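You operate a simulated robot arm through the tools that you are given. There is no shell and no other tool. Be economical: measure what you need, move in short steps, check, and stop when the job is done.

Carry out the task below with a simulated two-armed robot. There is one attempt and no reset: what you move stays moved.

JOB
Pick up the carton from the top of the window bench with one hand, pass it to the other hand and put it on the top of the grey mat. Set down upright: carton.
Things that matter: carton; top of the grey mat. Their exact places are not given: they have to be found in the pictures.

Only the result counts: the job must be done as asked and must still hold three seconds after the hand-in. Knocking over, shifting, dropping, spilling or breaking anything else fails it.

ROBOT AND FRAMES
Two 7-joint arms with two-finger parallel grippers on one trunk, on a base that drives. Base frame: it is fixed to the floor where the robot stands at the start and does not move with it; the origin is under the middle of the robot, x ahead of it, y to its left, z up; the surface under the hand at the start is at about z = 800. Readings come in mm, rad, newtons and seconds.
The left shoulder is at the start at [163, 171, 1108], the right one opposite. With the tool pointing down near the work surface each hand reaches from about 480 to 960 mm from the robot's upright axis, wherever it stands, measured 20 degrees to its own side. Places, roughly: top of the grey mat [600, 1800, 800]. Payload 4.4 kg a hand.
The tool frame of a hand sits at the grasp point between the pads (the TCP): z along the fingers, y along the line on which they close. The tips reach 23 mm beyond it. Largest opening 94 mm; finger width 38, thickness 10; the body of the gripper, 54 by 96 mm, starts 39 mm behind the TCP.
Orientation is told as [roll, pitch, yaw] about the base's x, y, z axes, in that order, counted from this pose: with the fingers straight down and closing along the base's y, the tool's x points along the base's -x, its y along +y and its z along -z.

CONTROLS
- The arms move only by the tool servo_tool. It takes "left_increments", "right_increments" or both (then of equal length, played together; a hand with none holds still); each is a list of rows, each a list of 7 numbers: the shift along the base's x, y, z in mm, then the turn, a rotation vector about the base's x, y, z in rad, then the closure in counts, from 0 (fully open) to 255 (shut). In form: [[tx, ty, tz, rx, ry, rz, grip], ...]. A call has 1 to 8 rows; each row is the pose to reach, as a shift and turn from the pose commanded when the call began. A row lasts 0.2 s, in which the tool goes at most 50 mm and 0.15 rad; a call with a longer step from one row to the next is refused whole, and so is a gripper value outside its range. A pose out of reach is approached as far as the arm can. The call stops where the force on the tool passes 40 N (or 10 N more than at its start, if that is more) or the arm is blocked; 0.2 s more then pass. The fingers move at their own pace (about 72 mm/s each) and stop on an object; they squeeze with about 28 N. The grip force told is the motor's: it shows also when the fingers shut on nothing. Time passes only in rows, and 0.2 s behind the last, so rows that repeat a pose let the fingers close. The reply holds the time, the measured pose of the TCP, the force on the tool along the base axes, the opening and the grip force, in the units named above and with some noise, with the torque about the TCP (base axes, N m) and any sound that the robot's microphone picked up.
- Cameras (640 x 400 px; columns grow to the right, rows downward): "scene" is now at [289.4, 25, 1245.7]; the picture's right is [0.28, -0.96, 0.00], its down [-0.52, -0.15, -0.84] and it looks along [0.81, 0.24, -0.54] (base axes); focal length 237 px, centre (320, 200). "left" rides on the left gripper at [86, -16, -74] in its tool frame; the picture's right is [0.18, 0.98, 0.00], its down [-0.58, 0.11, -0.81] and it looks along [-0.79, 0.15, 0.59] (tool axes); focal length 243 px, centre (320, 200). "right" rides on the right gripper at [86, 16, -74] in its tool frame; the picture's right is [-0.18, 0.98, 0.00], its down [-0.58, -0.11, -0.81] and it looks along [-0.79, -0.15, 0.59] (tool axes); focal length 243 px, centre (320, 200).
- get_image(camera): a new picture of that camera. No time passes.
- move_column(by): slides the trunk up (or, below 0, down) by that many mm; the arms and the scene camera ride with it, the base frame stays. It gives what a move gives, with no picture.
- roll_base(legs): drives the robot by 1 to 6 legs, each [ahead, left, turn to the left] in mm, mm and rad, along the robot's own axes; the way and the turn of a leg run together, so that a leg with both is an arc; at most 1500 mm and 3.142 rad a leg. The arms and the cameras ride along, it lands a little off, and it stops where it bumps. It gives what a move gives.
- head_to(pan, tilt): turns the head with the scene camera to pan (to the left, within 1.396 rad either way) and tilt (down, from -0.506 to 1.204), counted from straight ahead of the robot. It gives what a move gives.
- locate(camera, pixels): there is no depth. For up to 12 entries [column, row, z] of the newest picture of that camera ("zoom" is the newest enlarged one), the place [x, y] in the base frame at which the ray of that pixel passes the height z, good to about 2 mm. No time passes.
- inspect(camera, box): a new picture of the part [left, top, right, bottom] of that camera's present view, enlarged. No time passes.
- close_job(): hands the job in; it is judged then, once.

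Keep the steps short. Do not move on a guess: measure, check each grasp and each placing, and mend mistakes. In all there are 80 turns and 78 pictures (those below and enlarged ones count). Leave the grippers open and the arms clear of the work at the hand-in unless told otherwise, and finish with a single line.

The tools are called after "Call:" as name(argument=value, ...) on one line, values as JSON. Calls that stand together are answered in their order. servo_tool: Moves the arms, as the interface text tells. Its arguments: {"type":"object","properties":{"left_increments":{"type":"array"},"right_increments":{"type":"array"}},"required":[]} The other tools are called the same way: move_column (by) slides the trunk up or down; roll_base (legs) drives the base; head_to (pan, tilt) turns the head that bears the scene camera; get_image (camera) takes a picture; locate (camera, pixels) gives the place at which the rays of pixels pass given heights; inspect (camera, box) takes an enlarged picture of a part of a camera's view; close_job () hands the job in.

At the start:

```text
t: 0.0
left_ee_pos: [439.2, 296.5, 1110.9]
left_orientation: [0.0, 0.001, -0.001]
left_force: [0.6, -0.1, -0.2]
left_torque: [0.04, -0.01, -0.06]
left_gripper_width: 94.1
left_gripper_force: 0.0
right_ee_pos: [494.0, -102.9, 1048.3]
right_orientation: [0.0, 0.0, 0.0]
right_force: [0.0, 0.3, -0.9]
right_torque: [0.01, -0.01, 0.0]
right_gripper_width: 94.0
right_gripper_force: 0.0
trunk travel left (down, up): [-125.0, 263.0]
robot x, y, heading: [-0.1, 1.0, -0.001]
head pan, tilt: [0.284, 0.567]
```

scene: 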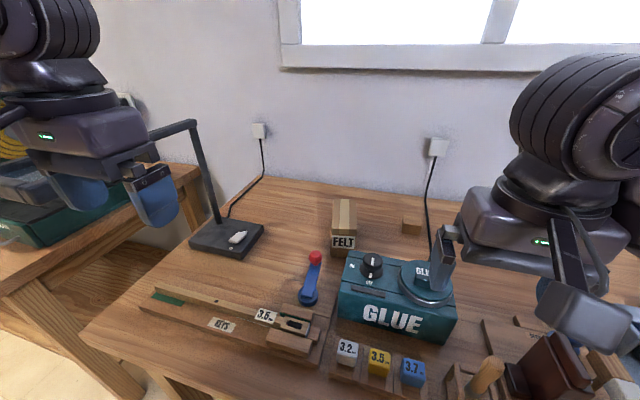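
right: 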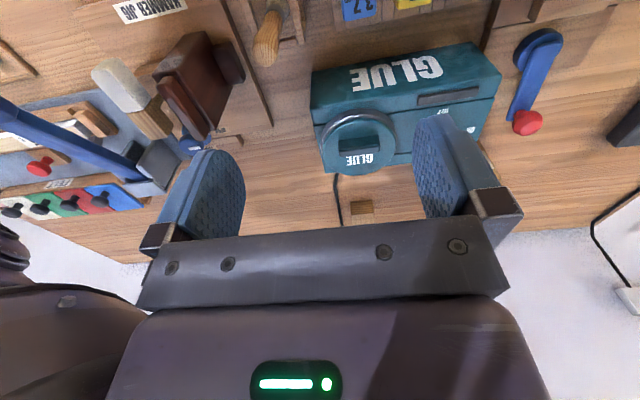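
left: 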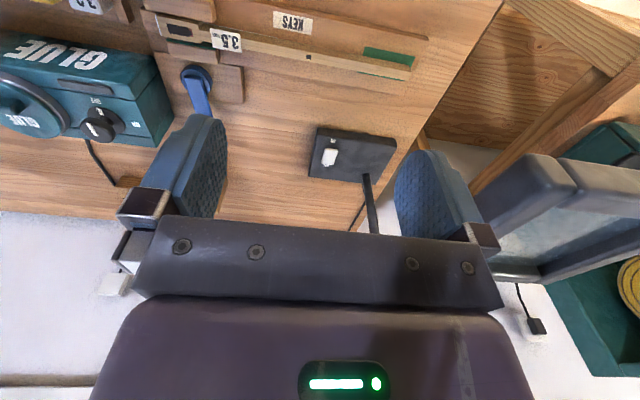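

I see a box labelled FELT near scene pixel (343,228), which may be the carton. I'll enlarge that area and look over the rest of the surroundings.

Call:
inspect(camera="scene", box=[240, 170, 480, 320])

Call:
head_to(pan=1.2, tilt=0.5)

Call:
get_image(camera="scene")

```text
2.67 times, centred on (360, 245) of scene
```

zoom: 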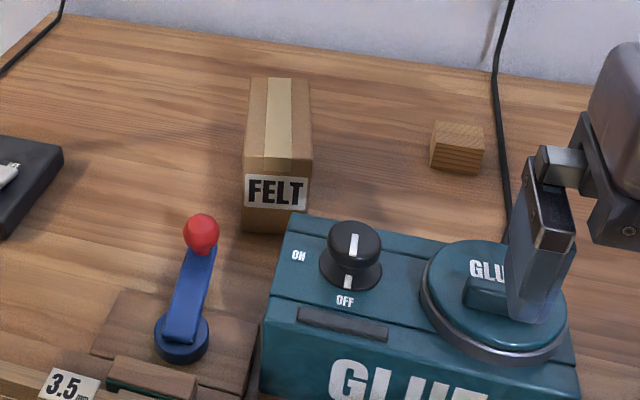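

```text
t: 1.2
left_ee_pos: [439.1, 297.1, 1111.6]
left_orientation: [-0.001, -0.001, 0.0]
left_force: [0.1, 0.8, -0.5]
left_torque: [-0.02, -0.02, 0.03]
left_gripper_width: 93.9
left_gripper_force: 0.0
right_ee_pos: [494.2, -102.8, 1047.0]
right_orientation: [-0.002, 0.001, 0.001]
right_force: [-0.6, 0.3, -0.6]
right_torque: [0.01, -0.02, 0.01]
right_gripper_width: 93.9
right_gripper_force: 0.1
trunk travel left (down, up): [-125.0, 263.0]
robot x, y, heading: [0.7, -2.1, 0.001]
head pan, tilt: [1.201, 0.499]
```

```text
73 pictures are left
```

scene: 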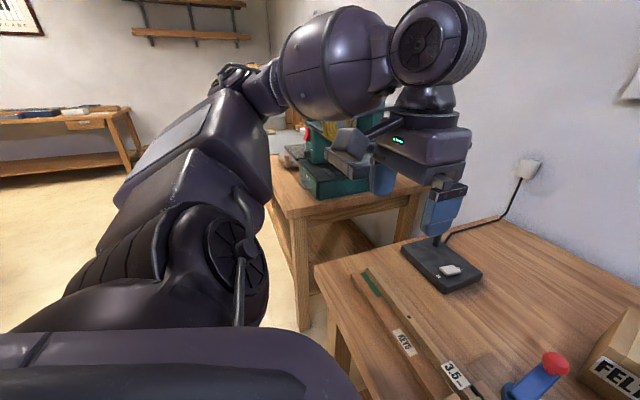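

The carton is the FELT box. I'll turn the head back to it and measure from a close view.

Call:
head_to(pan=0.1, tilt=0.7)

Call:
inspect(camera="scene", box=[200, 60, 440, 210])

Call:
get_image(camera="scene")

```text
t: 2.5
left_ee_pos: [440.0, 296.3, 1110.7]
left_orientation: [0.0, -0.001, 0.0]
left_force: [-0.2, -0.5, 0.8]
left_torque: [0.02, -0.01, -0.01]
left_gripper_width: 93.9
left_gripper_force: 0.0
right_ee_pos: [493.9, -102.9, 1049.0]
right_orientation: [0.0, 0.001, 0.001]
right_force: [-0.2, 0.8, 0.5]
right_torque: [0.01, 0.01, -0.01]
right_gripper_width: 93.8
right_gripper_force: 0.0
trunk travel left (down, up): [-125.0, 263.0]
robot x, y, heading: [-1.1, -1.3, -0.002]
head pan, tilt: [0.099, 0.7]
```

```text
2.67 times, centred on (320, 135) of scene
```

zoom: 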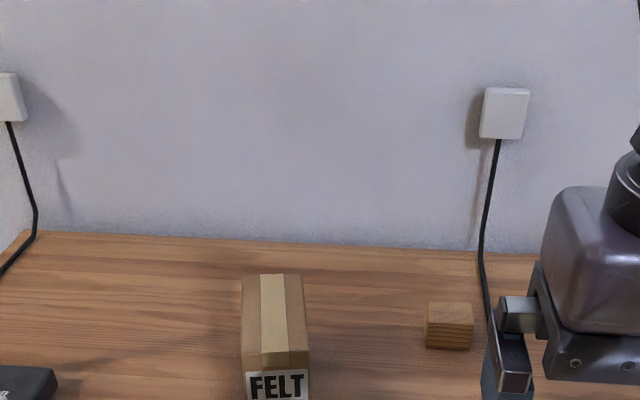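

```text
71 pictures are left
```

scene: 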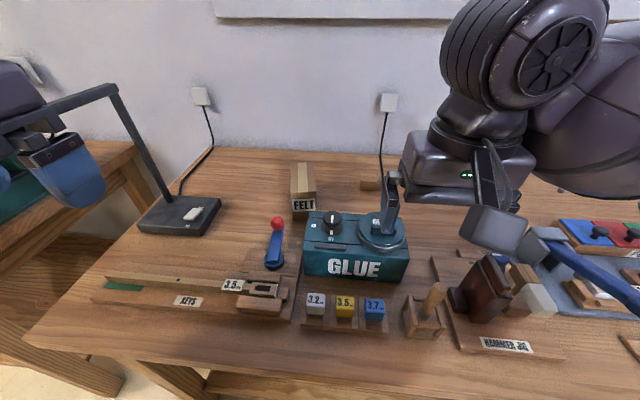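

Call:
inspect(camera="scene", box=[260, 150, 356, 210])

Call:
inspect(camera="scene", box=[220, 150, 412, 290])

```text
6.67 times, centred on (308, 180) of scene
```

zoom: 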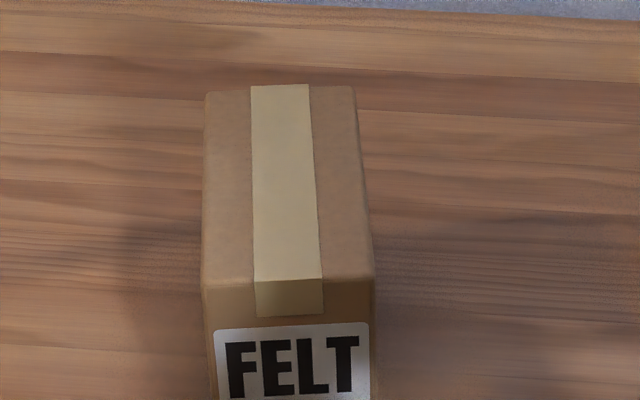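

```text
2.86 times, centred on (316, 220) of scene
```

zoom: 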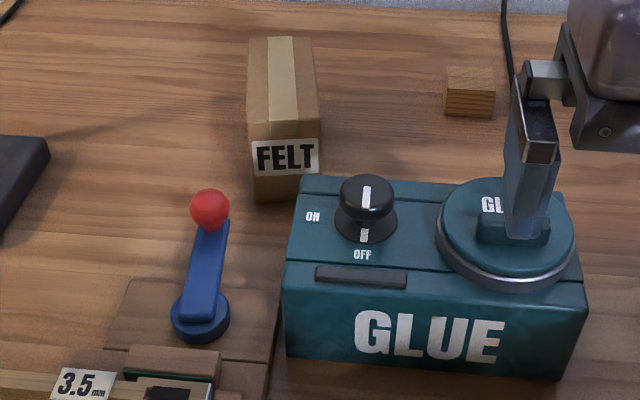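

I'll measure: bottom front-left corner at zoom (254,201) at bench height, and top corners at candidate heights.

Call:
locate(camera="zoom", pixels=[[254, 201, 800], [247, 140, 860], [247, 140, 880], [247, 140, 900], [247, 140, 920], [321, 137, 880], [321, 137, 900], [248, 40, 880], [312, 38, 880], [312, 38, 900], [248, 40, 900], [210, 200, 870]])

```text
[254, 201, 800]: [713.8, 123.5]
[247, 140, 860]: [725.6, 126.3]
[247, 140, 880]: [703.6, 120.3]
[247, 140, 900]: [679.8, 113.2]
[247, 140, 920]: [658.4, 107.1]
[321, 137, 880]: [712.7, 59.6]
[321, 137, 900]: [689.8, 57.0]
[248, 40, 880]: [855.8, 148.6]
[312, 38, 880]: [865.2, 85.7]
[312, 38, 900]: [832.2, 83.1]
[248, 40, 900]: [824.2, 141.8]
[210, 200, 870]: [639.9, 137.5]
```

Carton measures about 160 × 63 × 70 mm (top ≈ 870), centre ≈ (798,106), long axis yaw ≈ 0.17. I'll grip its near part (≈(754,98)) with the right hand. First I move above it at height with yaw 0.17.

Call:
servo_tool(right_increments=[[32, 25, 0, 0, 0, 0.02, 0], [65, 50, 0, 0, 0, 0.04, 0], [97, 75, 0, 0, 0, 0.06, 0], [130, 100, 0, 0, 0, 0.085, 0], [162, 125, -5, 0, 0, 0.11, 0], [195, 150, -10, 0, 0, 0.13, 0], [227, 175, -15, 0, 0, 0.15, 0], [260, 201, -20, 0, 0, 0.17, 0]])

Call:
get_image(camera="right")

Call:
get_image(camera="scene")

```text
t: 4.3
left_ee_pos: [439.0, 297.3, 1109.8]
left_orientation: [0.001, 0.0, 0.001]
left_force: [-0.1, 0.4, 0.8]
left_torque: [-0.01, -0.03, -0.01]
left_gripper_width: 94.1
left_gripper_force: 0.2
right_ee_pos: [756.2, 98.2, 1030.5]
right_orientation: [-0.001, 0.0, 0.172]
right_force: [0.7, -1.2, -0.2]
right_torque: [-0.02, -0.01, 0.0]
right_gripper_width: 93.6
right_gripper_force: 0.0
trunk travel left (down, up): [-125.0, 263.0]
robot x, y, heading: [1.8, -0.6, 0.005]
head pan, tilt: [0.099, 0.7]
```

```text
68 pictures are left
```

right: 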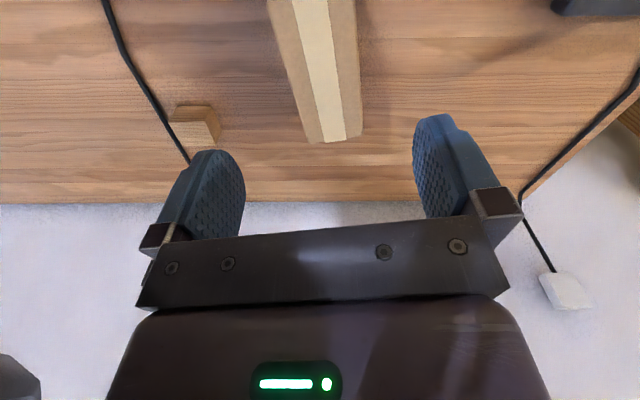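

```text
67 pictures are left
```

scene: 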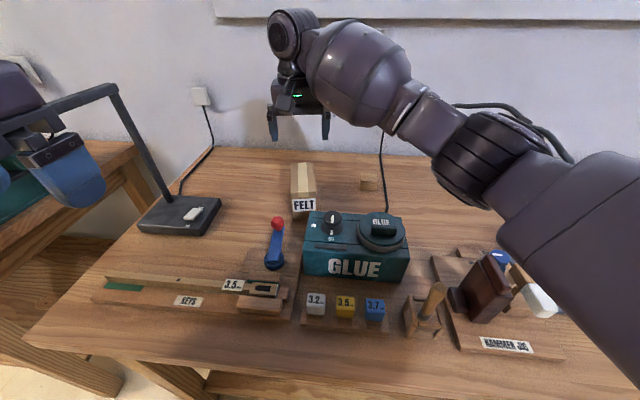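

From the right camera, I'll fix the top edges: far corners at (312,141),(362,136), edges near row 10.

Call:
locate(camera="right", pixels=[[308, 141, 870], [362, 135, 870], [268, 5, 870], [356, 5, 870], [318, 5, 870], [334, 139, 870]])

Call:
locate(camera="scene", pixels=[[307, 213, 870], [307, 213, 880], [309, 212, 860], [342, 213, 870]])

```text
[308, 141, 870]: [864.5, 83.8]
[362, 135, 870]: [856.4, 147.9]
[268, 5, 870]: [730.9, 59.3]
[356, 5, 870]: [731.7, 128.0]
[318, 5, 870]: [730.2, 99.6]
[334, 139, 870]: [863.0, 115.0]
```

```text
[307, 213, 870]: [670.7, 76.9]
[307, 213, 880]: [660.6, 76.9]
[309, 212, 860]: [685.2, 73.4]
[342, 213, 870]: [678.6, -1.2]
```

Far end ≈ (860,116), near end ≈ (719,92); length ≈ 144, centre ≈ (790,104). Grasp at ≈ (750,97). Descending partway to check.

Call:
servo_tool(right_increments=[[-6, -1, -40, 0, 0, 0, 0], [-6, -1, -80, 0, 0, 0, 0], [-6, -1, -110, 0, 0, 0, 0]])

Call:
inspect(camera="scene", box=[220, 110, 412, 230])

Call:
get_image(camera="right")

```text
t: 5.1
left_ee_pos: [440.1, 295.7, 1110.0]
left_orientation: [0.0, 0.001, -0.001]
left_force: [-0.3, -0.9, 0.3]
left_torque: [0.03, 0.01, -0.02]
left_gripper_width: 94.2
left_gripper_force: 0.0
right_ee_pos: [749.1, 96.0, 919.3]
right_orientation: [0.001, 0.001, 0.171]
right_force: [0.2, 0.4, 0.0]
right_torque: [0.0, 0.03, 0.0]
right_gripper_width: 93.9
right_gripper_force: 0.0
trunk travel left (down, up): [-125.0, 263.0]
robot x, y, heading: [-1.4, 0.1, 0.003]
head pan, tilt: [0.099, 0.7]
```

```text
3.33 times, centred on (316, 170) of scene
```

zoom: 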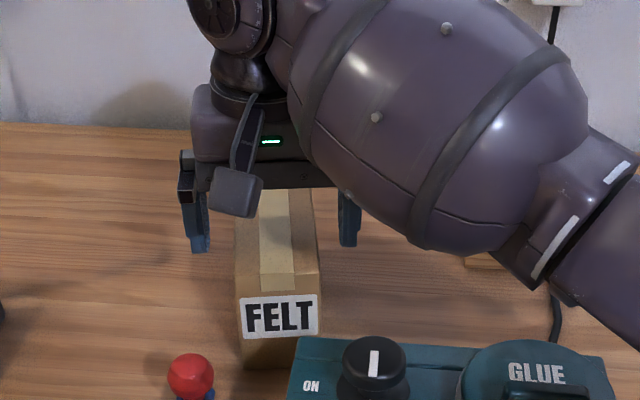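

```text
65 pictures are left
```

right: 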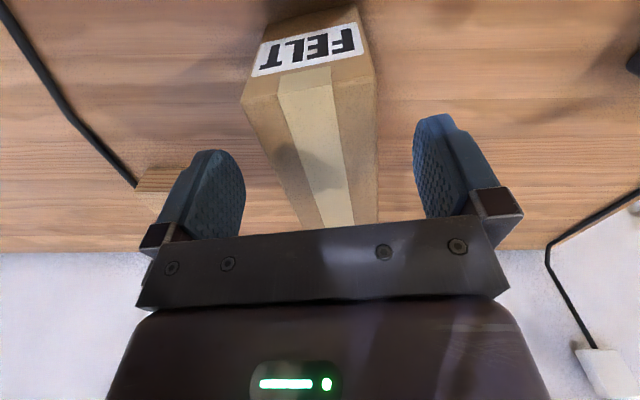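

Call:
locate(camera="right", pixels=[[242, 100, 870], [375, 72, 870], [280, 170, 870], [377, 170, 870], [366, 15, 800], [268, 22, 800]])

```text
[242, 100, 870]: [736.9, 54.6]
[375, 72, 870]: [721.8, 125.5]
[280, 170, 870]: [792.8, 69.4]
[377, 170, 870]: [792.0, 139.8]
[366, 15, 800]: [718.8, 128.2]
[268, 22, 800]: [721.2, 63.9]
```

Cross-check gives top ≈ 880, centreline at the grasp ≈ y 96–97: aligned. I descend to TCP z ≈ 852 and close.

Call:
servo_tool(right_increments=[[0, 0, -35, 0, 0, 0, 0], [0, 0, -67, 0, 0, 0, 0], [0, 0, -67, 0, 0, 0, 255], [0, 0, -67, 0, 0, 0, 255], [0, 0, -67, 0, 0, 0, 255]])

Call:
get_image(camera="right")

```text
t: 6.3
left_ee_pos: [435.3, 296.9, 1115.1]
left_orientation: [0.001, -0.007, 0.001]
left_force: [-0.3, -0.6, -0.2]
left_torque: [0.0, -0.02, 0.0]
left_gripper_width: 94.3
left_gripper_force: 0.0
right_ee_pos: [748.4, 98.2, 863.7]
right_orientation: [-0.002, -0.019, 0.168]
right_force: [1.8, -0.8, 3.0]
right_torque: [0.04, 0.19, 0.0]
right_gripper_width: 62.0
right_gripper_force: 28.0
trunk travel left (down, up): [-125.0, 263.0]
robot x, y, heading: [-0.1, 1.6, -0.003]
head pan, tilt: [0.099, 0.7]
```

```text
64 pictures are left
```

right: 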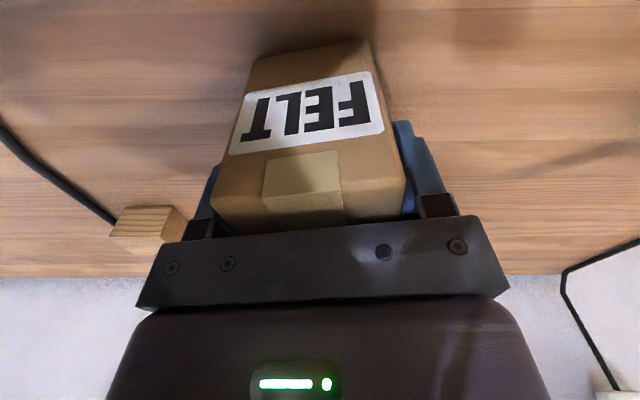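

The TCP stopped at 863.7 rather than 852, and the left hand rose 5 mm, so the arm itself may be touching something. I'll look.

Call:
get_image(camera="scene")

Call:
inspect(camera="scene", box=[240, 130, 432, 250])

Call:
get_image(camera="left")

```text
63 pictures are left
```

scene: 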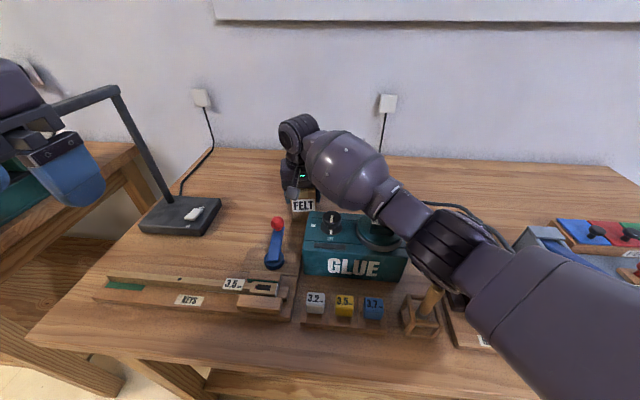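

```text
3.33 times, centred on (336, 190) of scene
```

zoom: 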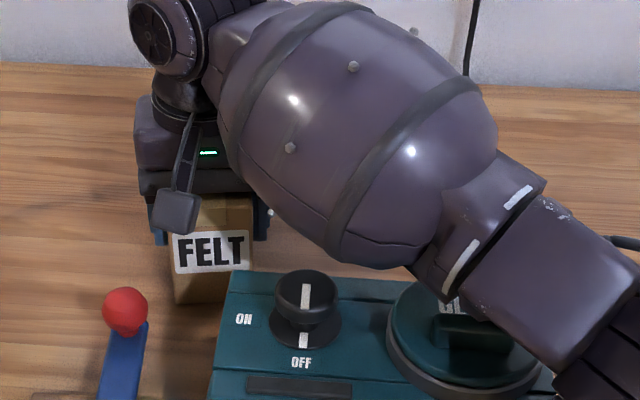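

```text
61 pictures are left
```

left: 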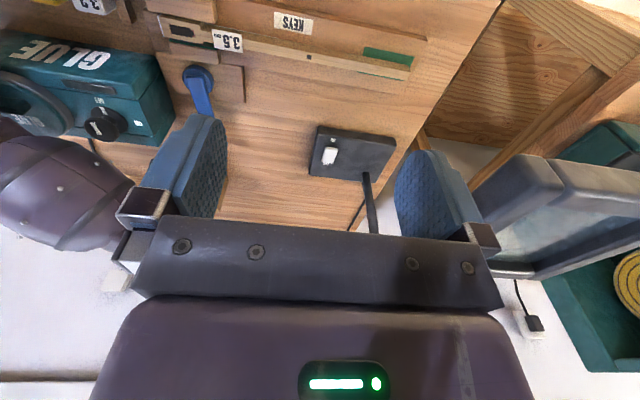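

The forearm is evidently resting lightly on something (glue tin/peg), with nothing displaced. The carton is gripped (62 mm, 28 N). I'll lift straight up, retracing the descent.

Call:
servo_tool(right_increments=[[0, 0, 15, 0, 0, 0, 255], [0, 0, 40, 0, 0, 0, 255], [0, 0, 75, 0, 0, 0, 255], [0, 0, 115, 0, 0, 0, 255], [0, 0, 155, 0, 0, 0, 255]])

Call:
get_image(camera="scene")

Call:
get_image(camera="right")

```text
t: 7.5
left_ee_pos: [439.0, 296.4, 1111.5]
left_orientation: [-0.002, -0.002, 0.0]
left_force: [-0.6, -0.3, 0.1]
left_torque: [0.01, -0.03, -0.03]
left_gripper_width: 93.9
left_gripper_force: 0.2
right_ee_pos: [747.1, 98.3, 1008.2]
right_orientation: [0.001, 0.0, 0.17]
right_force: [-1.1, 0.4, -2.4]
right_torque: [-0.04, 0.09, -0.02]
right_gripper_width: 62.5
right_gripper_force: 28.0
trunk travel left (down, up): [-125.0, 263.0]
robot x, y, heading: [0.1, -1.1, -0.003]
head pan, tilt: [0.099, 0.7]
```

```text
60 pictures are left
```

scene: 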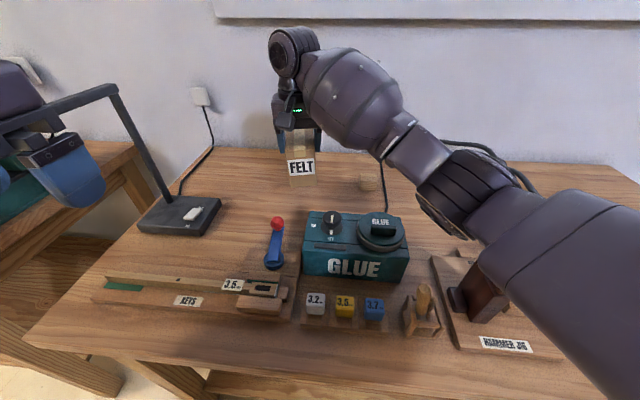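

```text
59 pictures are left
```

right: 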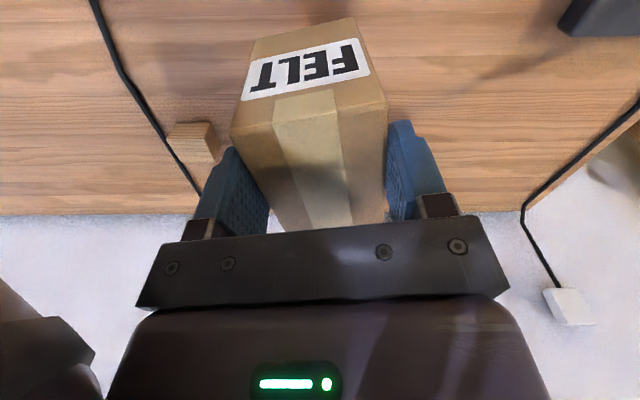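

Carton is held and lifted. The peg near (424,300) looks different from before (433,300); let me enlarge.

Call:
inspect(camera="scene", box=[360, 240, 552, 360])

```text
3.33 times, centred on (456, 300) of scene
```

zoom: 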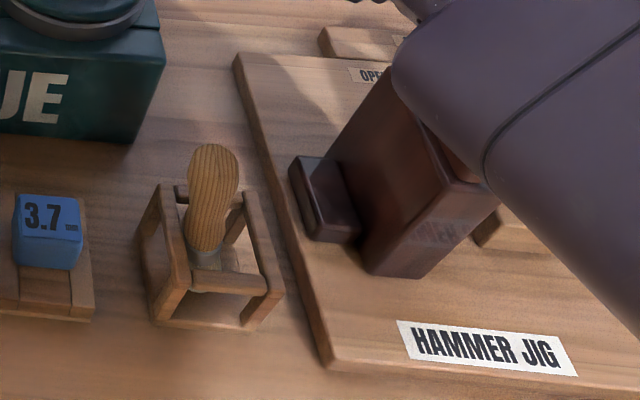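

The handle in its stand seems to lean differently now; I'll examine it again when the arm is out of the way. Before backing off I check the lamp around the left hand.

Call:
head_to(pan=0.75, tilt=0.3)

Call:
get_image(camera="scene")

```text
t: 8.6
left_ee_pos: [439.9, 297.8, 1110.9]
left_orientation: [0.0, -0.001, 0.001]
left_force: [-0.5, 0.0, -0.3]
left_torque: [0.0, 0.0, 0.03]
left_gripper_width: 94.1
left_gripper_force: 0.1
right_ee_pos: [747.1, 97.0, 1005.4]
right_orientation: [0.0, -0.001, 0.17]
right_force: [-0.2, 0.1, -2.6]
right_torque: [-0.04, 0.08, 0.01]
right_gripper_width: 62.4
right_gripper_force: 28.1
trunk travel left (down, up): [-125.0, 263.0]
robot x, y, heading: [1.6, 2.3, 0.0]
head pan, tilt: [0.75, 0.3]
```

```text
57 pictures are left
```

scene: 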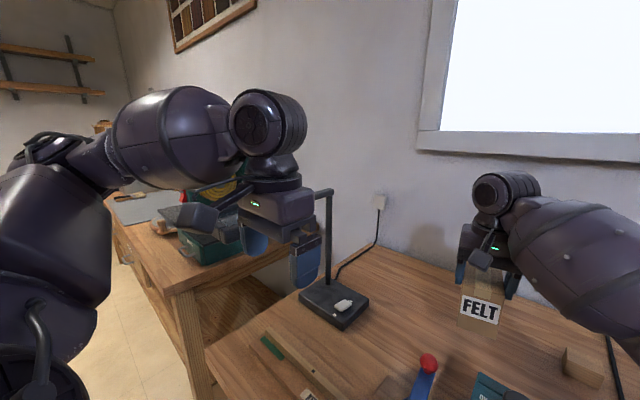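

The lamp is behind the left hand; backing in −x is clear. I lift 40 mm more and roll back 500 mm.

Call:
servo_tool(right_increments=[[0, 0, 40, 0, 0, 0, 255]])

Call:
roll_base(legs=[[-500, 0, 0]])

Call:
get_image(camera="scene")

Call:
head_to(pan=0.0, tilt=0.45)

Call:
get_image(camera="scene")

```text
t: 9.0
left_ee_pos: [437.6, 296.8, 1112.4]
left_orientation: [0.001, -0.005, 0.0]
left_force: [-1.3, -0.4, 0.5]
left_torque: [0.01, -0.03, 0.0]
left_gripper_width: 93.7
left_gripper_force: 0.1
right_ee_pos: [744.2, 95.7, 1048.1]
right_orientation: [0.0, -0.001, 0.171]
right_force: [-1.1, -1.3, -2.2]
right_torque: [0.03, 0.04, -0.01]
right_gripper_width: 62.5
right_gripper_force: 27.8
trunk travel left (down, up): [-125.0, 263.0]
robot x, y, heading: [0.0, 0.9, 0.001]
head pan, tilt: [0.75, 0.3]
```

```text
t: 11.9
left_ee_pos: [-60.3, 295.7, 1110.8]
left_orientation: [0.001, -0.001, -0.004]
left_force: [0.7, 0.0, -0.5]
left_torque: [-0.01, -0.02, 0.03]
left_gripper_width: 94.0
left_gripper_force: 0.0
right_ee_pos: [247.1, 95.6, 1044.9]
right_orientation: [0.0, 0.0, 0.169]
right_force: [-0.2, -0.1, -1.9]
right_torque: [-0.01, 0.05, -0.01]
right_gripper_width: 62.6
right_gripper_force: 28.1
trunk travel left (down, up): [-125.0, 263.0]
robot x, y, heading: [-498.2, 3.0, -0.002]
head pan, tilt: [0.75, 0.3]
```

```text
56 pictures are left
```

scene: 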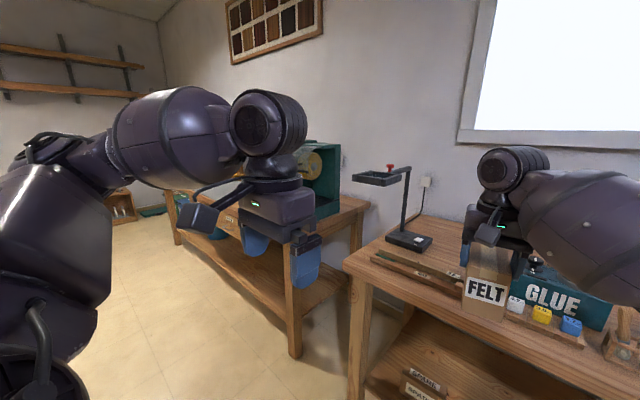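

```text
t: 13.0
left_ee_pos: [-59.9, 295.5, 1110.9]
left_orientation: [0.0, -0.001, -0.003]
left_force: [0.7, -0.4, -0.6]
left_torque: [0.0, -0.01, 0.0]
left_gripper_width: 94.0
left_gripper_force: 0.1
right_ee_pos: [247.0, 93.0, 1045.3]
right_orientation: [0.001, 0.002, 0.168]
right_force: [-0.6, 0.2, -1.7]
right_torque: [-0.02, 0.07, -0.01]
right_gripper_width: 62.0
right_gripper_force: 27.8
trunk travel left (down, up): [-125.0, 263.0]
robot x, y, heading: [-500.4, 5.6, -0.004]
head pan, tilt: [0.0, 0.45]
```

```text
55 pictures are left
```

scene: 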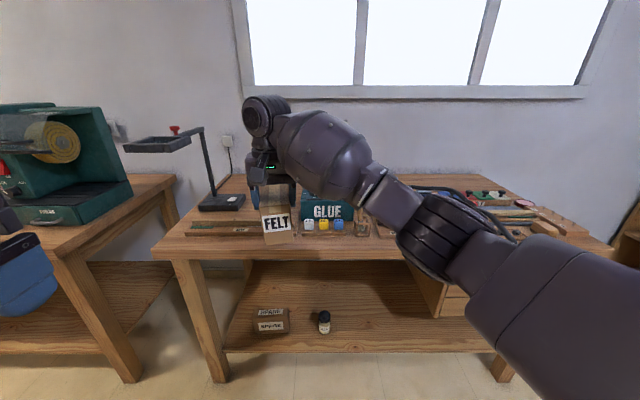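

Clear space now. I turn the right hand by +1.4 rad so the carton lies along y, moving it to about (80,−45).

Call:
servo_tool(right_increments=[[-20, -17, 0, 0, 0, 0.14, 255], [-40, -34, 0, 0, 0, 0.28, 255], [-60, -51, 0, 0, 0, 0.42, 255], [-80, -68, 0, 0, 0, 0.56, 255], [-100, -85, 0, 0, 0, 0.7, 255], [-120, -102, 0, 0, 0, 0.84, 255], [-140, -119, 0, 0, 0, 0.98, 255], [-160, -138, 0, 0, 0, 1.12, 255]])

Call:
servo_tool(right_increments=[[0, 0, 0, 0, 0, 0.14, 255], [0, 0, 0, 0, 0, 0.28, 255], [0, 0, 0, 0, 0, 0.28, 255]])

Call:
get_image(camera="scene")

```text
t: 14.8
left_ee_pos: [-60.8, 295.5, 1110.6]
left_orientation: [0.0, 0.001, -0.004]
left_force: [0.0, -0.2, -0.2]
left_torque: [-0.04, -0.02, 0.02]
left_gripper_width: 94.2
left_gripper_force: 0.1
right_ee_pos: [89.2, -41.7, 1047.1]
right_orientation: [-0.001, 0.0, 1.291]
right_force: [0.5, -1.1, -2.0]
right_torque: [-0.05, 0.06, 0.04]
right_gripper_width: 62.3
right_gripper_force: 28.2
trunk travel left (down, up): [-125.0, 263.0]
robot x, y, heading: [-499.4, 0.4, -0.006]
head pan, tilt: [0.0, 0.45]
```

```text
t: 15.6
left_ee_pos: [-60.8, 295.5, 1110.3]
left_orientation: [-0.001, 0.0, -0.006]
left_force: [-0.4, -0.2, 0.2]
left_torque: [-0.05, -0.05, 0.05]
left_gripper_width: 93.7
left_gripper_force: 0.1
right_ee_pos: [86.4, -42.4, 1047.1]
right_orientation: [0.002, 0.0, 1.568]
right_force: [0.5, -0.2, -2.0]
right_torque: [-0.08, 0.0, -0.01]
right_gripper_width: 62.1
right_gripper_force: 28.1
trunk travel left (down, up): [-125.0, 263.0]
robot x, y, heading: [-506.3, -0.0, -0.001]
head pan, tilt: [0.0, 0.45]
```

```text
54 pictures are left
```

scene: 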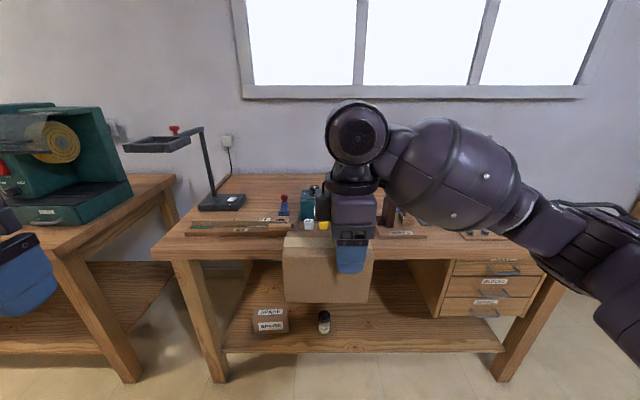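

Carton lies along y, spanning about y −75…+67, centre x ≈ 86, top ≈ 1063. Now I bring the left hand: yaw −1.57, to (86, 240, 1047).

Call:
servo_tool(left_increments=[[18, 0, 0, 0, 0, -0.145, 0], [36, 0, -8, 0, 0, -0.29, 0], [54, 0, -16, 0, 0, -0.435, 0], [72, 0, -24, 0, 0, -0.58, 0], [90, 0, -32, 0, 0, -0.725, 0], [108, 0, -40, 0, 0, -0.87, 0], [126, 0, -52, 0, 0, -1.015, 0], [146, 0, -64, 0, 0, -1.16, 0]])

Call:
servo_tool(left_increments=[[0, -15, 0, 0, 0, -0.14, 0], [0, -30, 0, 0, 0, -0.28, 0], [0, -50, 0, 0, 0, -0.41, 0], [0, -50, 0, 0, 0, -0.41, 0]])

Call:
servo_tool(left_increments=[[0, 0, 0, -0.1, 0, 0, 0], [0, 0, 0, -0.2, 0, 0, 0], [0, 0, 0, -0.2, 0, 0, 0]])

Call:
get_image(camera="scene")

Call:
get_image(camera="left")

```text
t: 17.4
left_ee_pos: [87.1, 295.7, 1046.7]
left_orientation: [0.001, -0.002, -1.166]
left_force: [0.2, 0.9, 0.7]
left_torque: [-0.02, 0.01, 0.04]
left_gripper_width: 93.9
left_gripper_force: 0.0
right_ee_pos: [87.6, -42.7, 1045.8]
right_orientation: [0.003, -0.001, 1.568]
right_force: [0.1, -0.7, -2.5]
right_torque: [-0.05, 0.0, -0.02]
right_gripper_width: 62.0
right_gripper_force: 28.2
trunk travel left (down, up): [-125.0, 263.0]
robot x, y, heading: [-499.2, 0.8, -0.002]
head pan, tilt: [0.0, 0.45]
```

```text
t: 18.4
left_ee_pos: [85.2, 246.1, 1047.3]
left_orientation: [0.0, 0.001, -1.575]
left_force: [0.2, 1.1, -0.2]
left_torque: [0.0, -0.02, 0.0]
left_gripper_width: 94.2
left_gripper_force: 0.0
right_ee_pos: [87.4, -43.2, 1045.6]
right_orientation: [0.0, -0.001, 1.567]
right_force: [1.0, -0.2, -2.3]
right_torque: [-0.08, -0.02, -0.03]
right_gripper_width: 62.0
right_gripper_force: 27.9
trunk travel left (down, up): [-125.0, 263.0]
robot x, y, heading: [-499.9, -1.1, -0.004]
head pan, tilt: [0.0, 0.45]
```

```text
t: 19.2
left_ee_pos: [86.3, 246.3, 1047.9]
left_orientation: [-0.001, -0.201, -1.572]
left_force: [0.1, 0.7, -0.2]
left_torque: [-0.01, 0.0, 0.04]
left_gripper_width: 94.2
left_gripper_force: 0.0
right_ee_pos: [88.3, -41.2, 1044.7]
right_orientation: [0.0, -0.002, 1.566]
right_force: [0.1, -0.7, -2.7]
right_torque: [-0.08, -0.03, -0.01]
right_gripper_width: 62.3
right_gripper_force: 27.9
trunk travel left (down, up): [-125.0, 263.0]
robot x, y, heading: [-499.9, 5.5, -0.003]
head pan, tilt: [0.0, 0.45]
```

```text
53 pictures are left
```

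scene: 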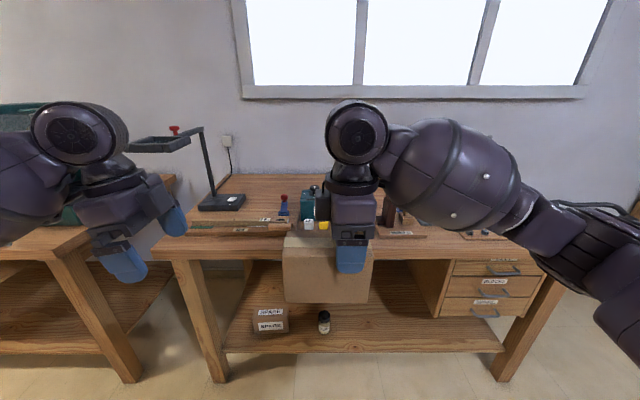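

```text
52 pictures are left
```

left: 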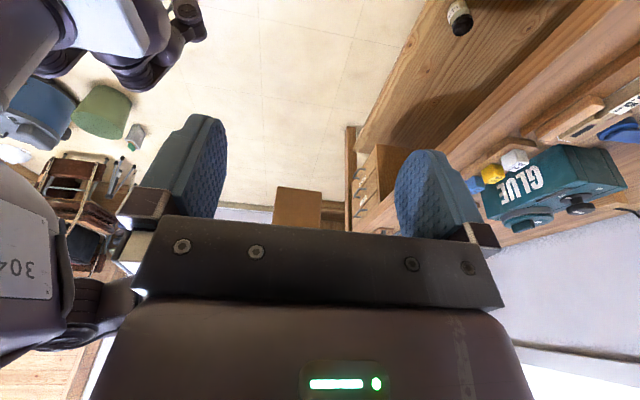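

Left hand is aligned with the carton visible between its fingers. I approach along −y by 140 mm, then check.

Call:
servo_tool(left_increments=[[1, -47, 0, 0, 0, 0, 0], [1, -94, -1, 0, 0, 0, 0], [1, -140, -2, 0, 0, 0, 0]])

Call:
get_image(camera="scene")

Call:
get_image(camera="left")

```text
t: 20.0
left_ee_pos: [89.1, 106.4, 1047.9]
left_orientation: [0.0, -0.199, -1.571]
left_force: [-0.8, -0.8, 0.2]
left_torque: [0.0, -0.01, 0.0]
left_gripper_width: 94.2
left_gripper_force: 0.0
right_ee_pos: [87.4, -43.2, 1045.1]
right_orientation: [0.0, 0.0, 1.565]
right_force: [-0.2, -0.2, -2.7]
right_torque: [-0.08, -0.01, 0.01]
right_gripper_width: 61.7
right_gripper_force: 28.2
trunk travel left (down, up): [-125.0, 263.0]
robot x, y, heading: [-501.7, -1.3, 0.002]
head pan, tilt: [0.0, 0.45]
```

```text
51 pictures are left
```

scene: 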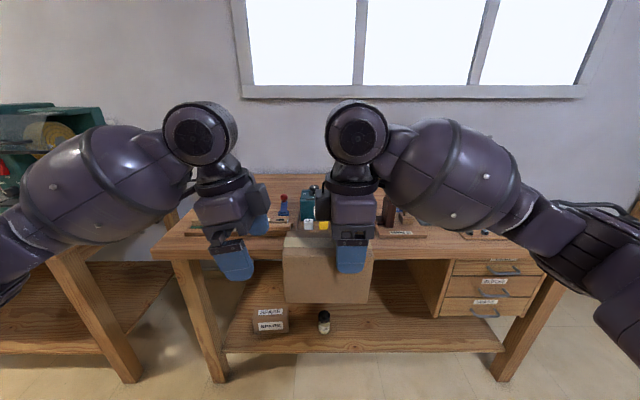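

```text
50 pictures are left
```

left: 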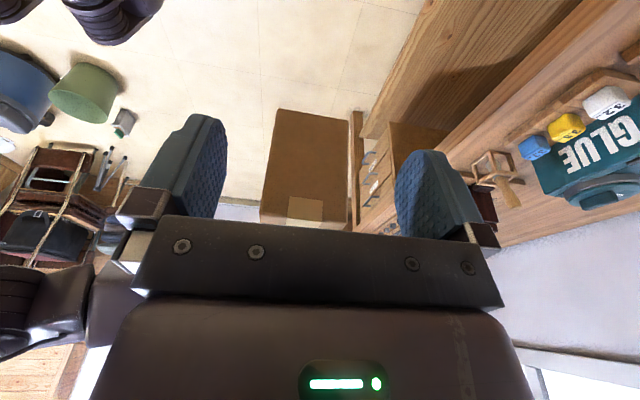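

Centered between the fingers (carton columns 262–350). I go 60 mm further to y ≈ 46, checking force.

Call:
servo_tool(left_increments=[[-1, -30, -1, 0, 0, 0, 0], [-1, -60, -2, 0, 0, 0, 0], [-1, -60, -2, 0, 0, 0, 0]])

Call:
get_image(camera="scene")

Call:
get_image(camera="left")

```text
t: 20.8
left_ee_pos: [85.6, 47.0, 1044.4]
left_orientation: [0.001, -0.2, -1.572]
left_force: [0.7, 0.0, 0.0]
left_torque: [-0.02, 0.02, 0.0]
left_gripper_width: 93.9
left_gripper_force: 0.1
right_ee_pos: [87.2, -41.6, 1046.2]
right_orientation: [-0.001, -0.001, 1.566]
right_force: [0.7, -0.2, -2.8]
right_torque: [-0.08, -0.02, 0.05]
right_gripper_width: 61.8
right_gripper_force: 28.2
trunk travel left (down, up): [-125.0, 263.0]
robot x, y, heading: [-499.6, 3.2, -0.004]
head pan, tilt: [0.0, 0.45]
```

```text
49 pictures are left
```

scene: 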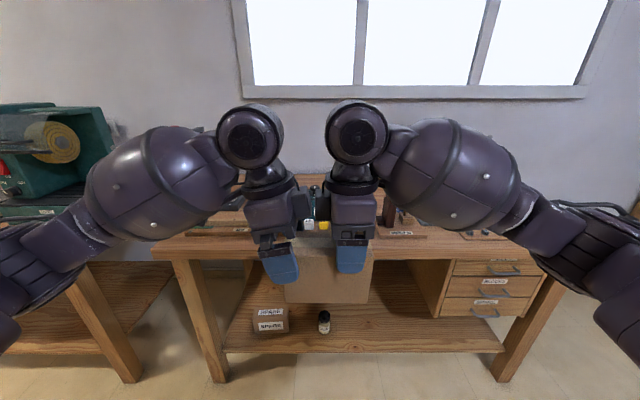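

```text
48 pictures are left
```

left: 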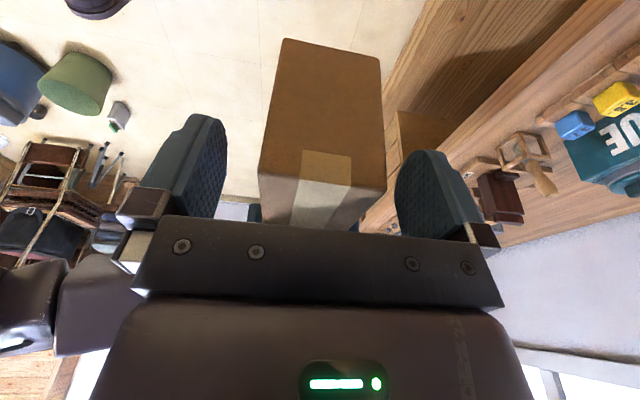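

The carton's left end needs measuring; enlarge the scene view there.

Call:
inspect(camera="scene", box=[240, 210, 400, 310])

Call:
locate(camera="left", pixels=[[302, 150, 1062], [351, 156, 1062], [260, 175, 1062], [386, 188, 1062], [284, 38, 982], [380, 58, 982]])

```text
4.00 times, centred on (320, 260) of scene
```

zoom: 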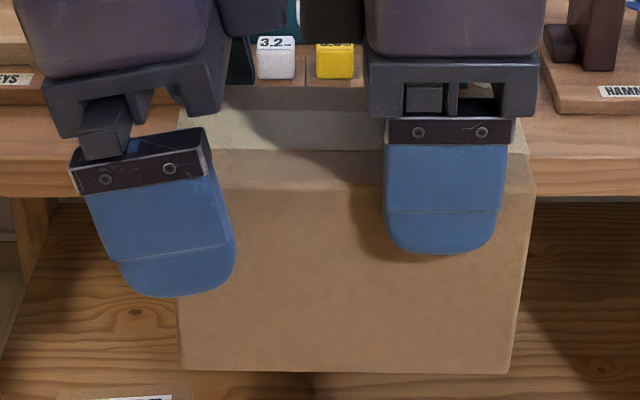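

```text
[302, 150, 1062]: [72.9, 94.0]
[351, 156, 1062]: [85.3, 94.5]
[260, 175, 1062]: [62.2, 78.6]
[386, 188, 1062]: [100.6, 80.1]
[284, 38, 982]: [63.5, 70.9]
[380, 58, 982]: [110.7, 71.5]
```

Call:
locate(camera="zoom", pixels=[[180, 370, 980], [510, 373, 980], [180, 370, 965], [510, 373, 965], [535, 187, 1062], [535, 187, 1045], [180, 105, 1062], [520, 145, 1045], [215, 150, 1045], [515, 120, 1045], [515, 120, 1062]])

```text
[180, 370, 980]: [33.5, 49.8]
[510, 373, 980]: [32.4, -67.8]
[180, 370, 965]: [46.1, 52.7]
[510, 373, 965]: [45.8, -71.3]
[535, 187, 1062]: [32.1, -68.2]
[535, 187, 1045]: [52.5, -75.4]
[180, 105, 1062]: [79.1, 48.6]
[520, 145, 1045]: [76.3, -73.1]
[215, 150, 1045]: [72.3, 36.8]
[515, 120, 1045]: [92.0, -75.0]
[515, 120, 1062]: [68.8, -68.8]
```

The carton actually sits lower in the right fingers (top ≈ 1043, bottom ≈ 955; it slid some 25 mm at the lift but is stable now), spanning y ≈ −75…55. I shift the left hand to y ≈ 35, z ≈ 1021 and check before closing.

Call:
servo_tool(left_increments=[[1, -6, -12, 0, 0, 0, 0], [1, -12, -24, 0, 0, 0, 0], [1, -12, -24, 0, 0, 0, 0]])

Call:
inspect(camera="scene", box=[224, 190, 416, 310])

Call:
get_image(camera="left")

```text
t: 21.4
left_ee_pos: [87.7, 39.3, 1025.8]
left_orientation: [0.003, -0.198, -1.568]
left_force: [0.2, 0.5, -0.1]
left_torque: [-0.03, 0.0, 0.03]
left_gripper_width: 94.0
left_gripper_force: 0.0
right_ee_pos: [88.2, -45.5, 1043.3]
right_orientation: [0.003, 0.009, 1.563]
right_force: [-0.3, -0.1, -2.2]
right_torque: [-0.05, 0.0, 0.01]
right_gripper_width: 61.8
right_gripper_force: 27.6
trunk travel left (down, up): [-125.0, 263.0]
robot x, y, heading: [-502.1, 1.8, -0.002]
head pan, tilt: [0.0, 0.45]
stopped in row 2 (left hand): the force on the tool passed its limit at 46 N (the readings are from after the stop); the commanded pose is now the measured one
```

```text
3.33 times, centred on (320, 250) of scene
```

zoom: 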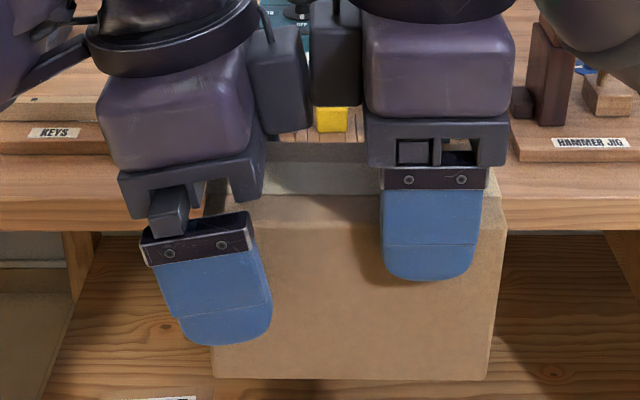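

```text
45 pictures are left
```

left: 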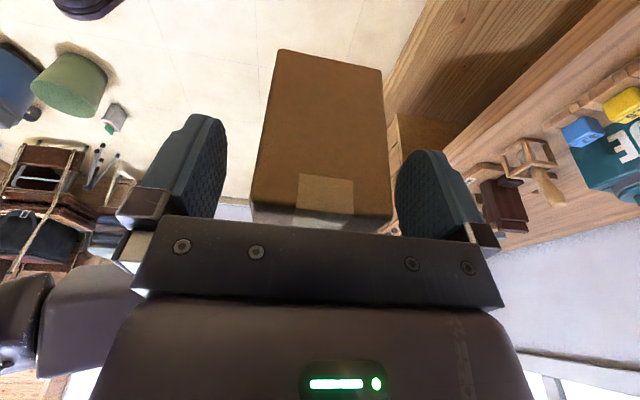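

Contact: the inner housings of the two grippers met (zoom (310,80)). I back the left hand out 6 mm, tilt it 0.15 more for clearance, and lower slightly.

Call:
servo_tool(left_increments=[[0, 7, 0, 0, 0, 0, 0], [0, 7, 0, -0.07, 0, 0, 0], [0, 7, 0, -0.14, 0, 0, 0], [0, 5, -6, -0.15, 0, 0, 0], [0, 1, -6, -0.15, 0, 0, 0], [0, 1, -6, -0.15, 0, 0, 0]])

Call:
inspect(camera="scene", box=[224, 190, 416, 310])

Call:
get_image(camera="left")

```text
t: 22.8
left_ee_pos: [87.3, 40.1, 1018.9]
left_orientation: [0.001, -0.347, -1.568]
left_force: [0.4, 1.2, 0.3]
left_torque: [0.0, 0.0, 0.01]
left_gripper_width: 94.0
left_gripper_force: 0.1
right_ee_pos: [87.8, -46.2, 1044.2]
right_orientation: [0.003, 0.01, 1.561]
right_force: [-0.2, 0.5, -3.3]
right_torque: [-0.05, -0.04, 0.05]
right_gripper_width: 62.0
right_gripper_force: 27.9
trunk travel left (down, up): [-125.0, 263.0]
robot x, y, heading: [-499.3, -1.0, -0.003]
head pan, tilt: [0.0, 0.45]
```

```text
3.33 times, centred on (320, 250) of scene
```

zoom: 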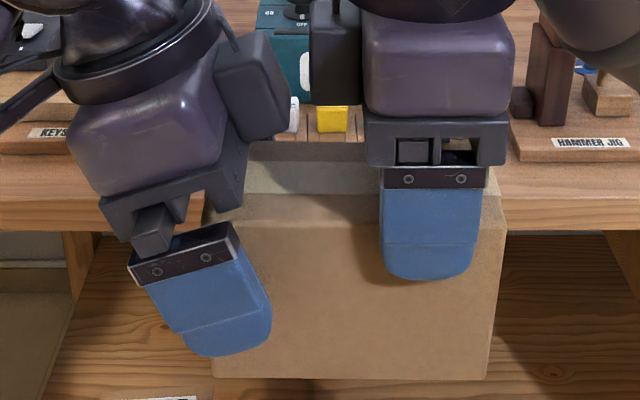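

```text
43 pictures are left
```

left: 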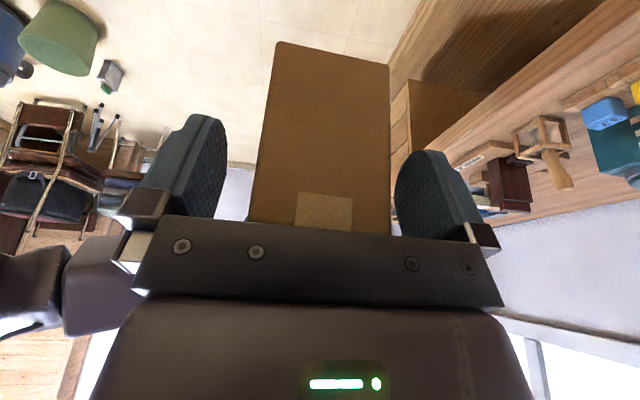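

Clearance is good; fingers overlap only the last ~22 mm of the carton. I tilt another 0.13 and move 11 mm further in.

Call:
servo_tool(left_increments=[[0, 0, 2, -0.07, 0, 0, 0], [0, 0, 2, -0.13, 0, 0, 0], [0, -6, 2, -0.13, 0, 0, 0], [0, -11, 2, -0.13, 0, 0, 0], [0, -11, 2, -0.13, 0, 0, 0]])

Call:
inspect(camera="scene", box=[224, 190, 416, 310])

```text
t: 24.0
left_ee_pos: [87.3, 27.7, 1021.4]
left_orientation: [0.005, -0.479, -1.57]
left_force: [1.1, 0.1, -0.3]
left_torque: [0.0, 0.0, 0.04]
left_gripper_width: 94.0
left_gripper_force: 0.0
right_ee_pos: [87.9, -44.9, 1044.5]
right_orientation: [0.003, 0.011, 1.561]
right_force: [-0.6, -0.9, -1.8]
right_torque: [-0.07, -0.03, -0.01]
right_gripper_width: 61.8
right_gripper_force: 28.3
trunk travel left (down, up): [-125.0, 263.0]
robot x, y, heading: [-498.3, 0.3, -0.004]
head pan, tilt: [0.0, 0.45]
```

```text
3.33 times, centred on (320, 250) of scene
```

zoom: 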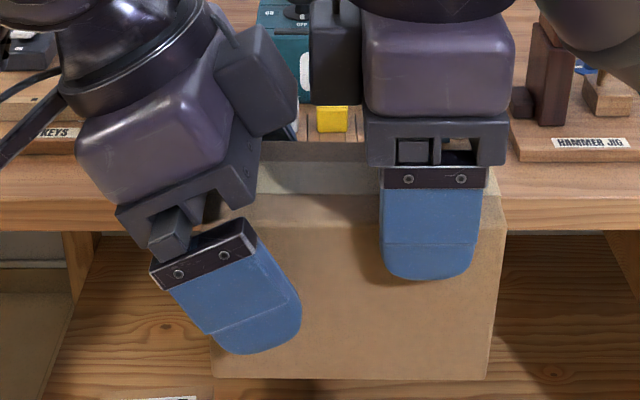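

Good overlap and no contact. Close the left hand while the right keeps holding.

Call:
servo_tool(left_increments=[[0, 0, 0, 0, 0, 0, 255], [0, 0, 0, 0, 0, 0, 255], [0, 0, 0, 0, 0, 0, 255], [0, 0, 0, 0, 0, 0, 255]])

Call:
inspect(camera="scene", box=[224, 190, 416, 310])

```text
t: 25.0
left_ee_pos: [88.5, 30.4, 1020.2]
left_orientation: [0.003, -0.476, -1.569]
left_force: [8.5, 2.3, 0.0]
left_torque: [-0.16, 0.08, -0.42]
left_gripper_width: 62.2
left_gripper_force: 27.9
right_ee_pos: [88.1, -45.0, 1045.4]
right_orientation: [0.002, 0.011, 1.564]
right_force: [-8.0, -1.7, 0.6]
right_torque: [0.27, 0.15, 1.11]
right_gripper_width: 61.8
right_gripper_force: 28.2
trunk travel left (down, up): [-125.0, 263.0]
robot x, y, heading: [-497.8, 2.7, -0.003]
head pan, tilt: [0.0, 0.45]
```

```text
3.33 times, centred on (320, 250) of scene
```

zoom: 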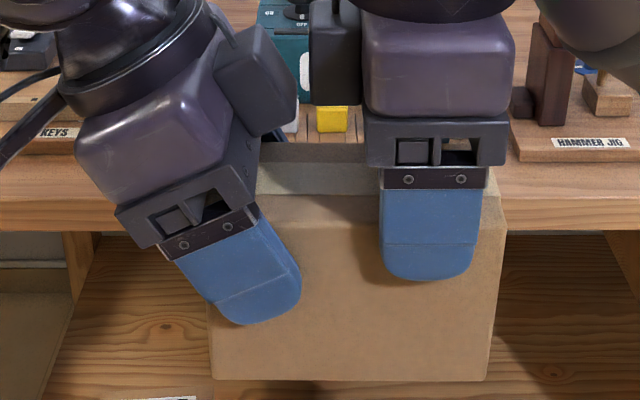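

Both hands hold it (62 mm each). I open the right hand, and withdraw it away (−y) and then up.

Call:
servo_tool(left_increments=[[0, 0, 0, 0, 0, 0, 255], [0, 0, 0, 0, 0, 0, 255], [0, 0, 0, 0, 0, 0, 255], [0, 0, 0, 0, 0, 0, 255], [0, 0, 0, 0, 0, 0, 255], [0, 0, 0, 0, 0, 0, 255], [0, 0, 0, 0, 0, 0, 255]], right_increments=[[0, 0, 0, 0, 0, 0, 0], [0, 0, 0, 0, 0, 0, 0], [0, 0, 0, 0, 0, 0, 0], [0, -10, 5, 0, 0, 0, 0], [0, -30, 25, 0, 0, 0, 0], [0, -60, 55, 0, 0, 0, 0], [0, -100, 80, 0, 0, 0, 0]])

Call:
get_image(camera="scene")

Call:
get_image(camera="left")

```text
t: 26.6
left_ee_pos: [87.3, 28.1, 1021.8]
left_orientation: [0.006, -0.476, -1.571]
left_force: [-0.1, -0.5, -0.3]
left_torque: [0.1, 0.0, 0.01]
left_gripper_width: 62.0
left_gripper_force: 28.0
right_ee_pos: [87.6, -146.6, 1123.0]
right_orientation: [0.002, 0.011, 1.562]
right_force: [0.4, 0.0, -0.2]
right_torque: [-0.02, -0.03, 0.05]
right_gripper_width: 94.0
right_gripper_force: 0.1
trunk travel left (down, up): [-125.0, 263.0]
robot x, y, heading: [-500.9, -0.6, -0.007]
head pan, tilt: [0.0, 0.45]
```

```text
40 pictures are left
```

scene: 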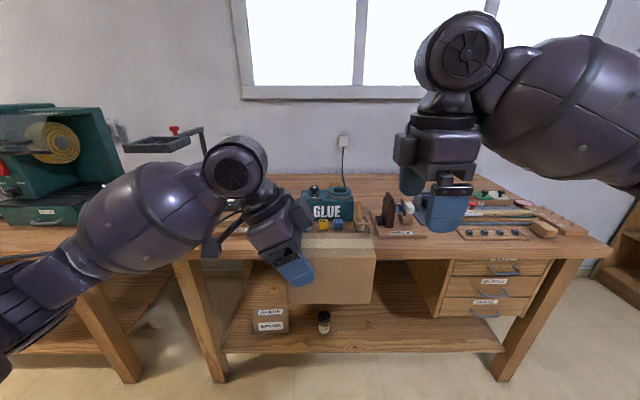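

```text
39 pictures are left
```

left: 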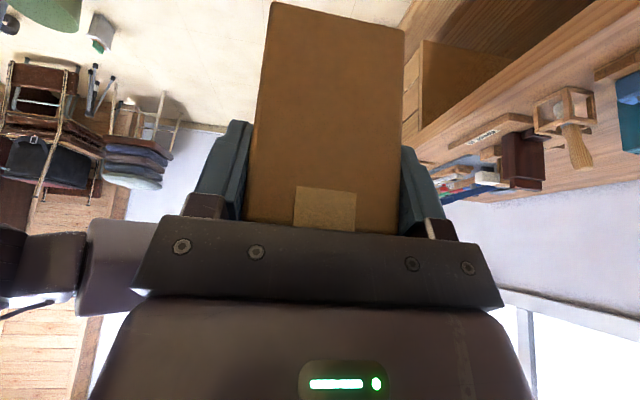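

The left hand now holds the carton alone, level. Next I check the handle in its stand near (360,228).

Call:
inspect(camera="scene", box=[296, 180, 424, 260])

```text
5.00 times, centred on (360, 220) of scene
```

zoom: 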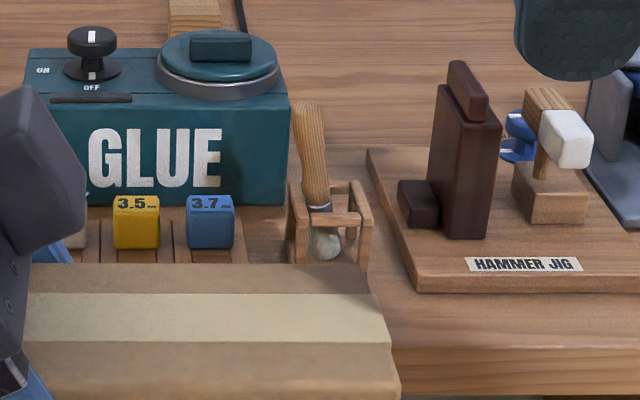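

The brush handle now leans a bit to the left (it stood about upright before); I plan to mend that after the carton is placed. First look for the grey mat at the left.

Call:
head_to(pan=1.0, tilt=0.3)

Call:
get_image(camera="scene")

```text
t: 27.9
left_ee_pos: [87.7, 29.0, 1020.8]
left_orientation: [0.003, -0.478, -1.568]
left_force: [-0.5, 0.0, 0.0]
left_torque: [0.09, 0.03, 0.01]
left_gripper_width: 61.9
left_gripper_force: 27.8
right_ee_pos: [88.7, -144.9, 1121.3]
right_orientation: [0.004, 0.01, 1.562]
right_force: [-0.2, -0.3, 0.8]
right_torque: [0.0, 0.01, 0.0]
right_gripper_width: 93.8
right_gripper_force: 0.1
trunk travel left (down, up): [-125.0, 263.0]
robot x, y, heading: [-502.6, -2.8, -0.002]
head pan, tilt: [1.0, 0.3]
```

```text
37 pictures are left
```

scene: 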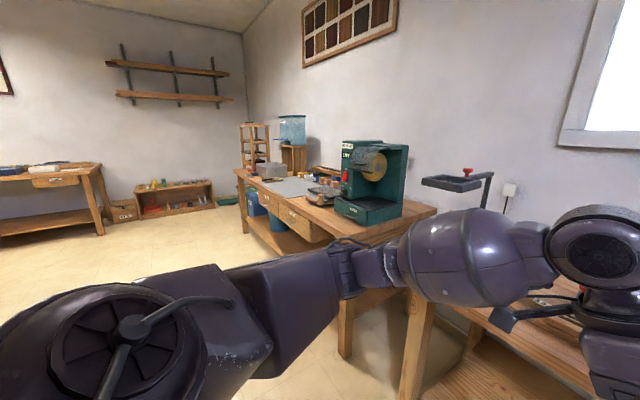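

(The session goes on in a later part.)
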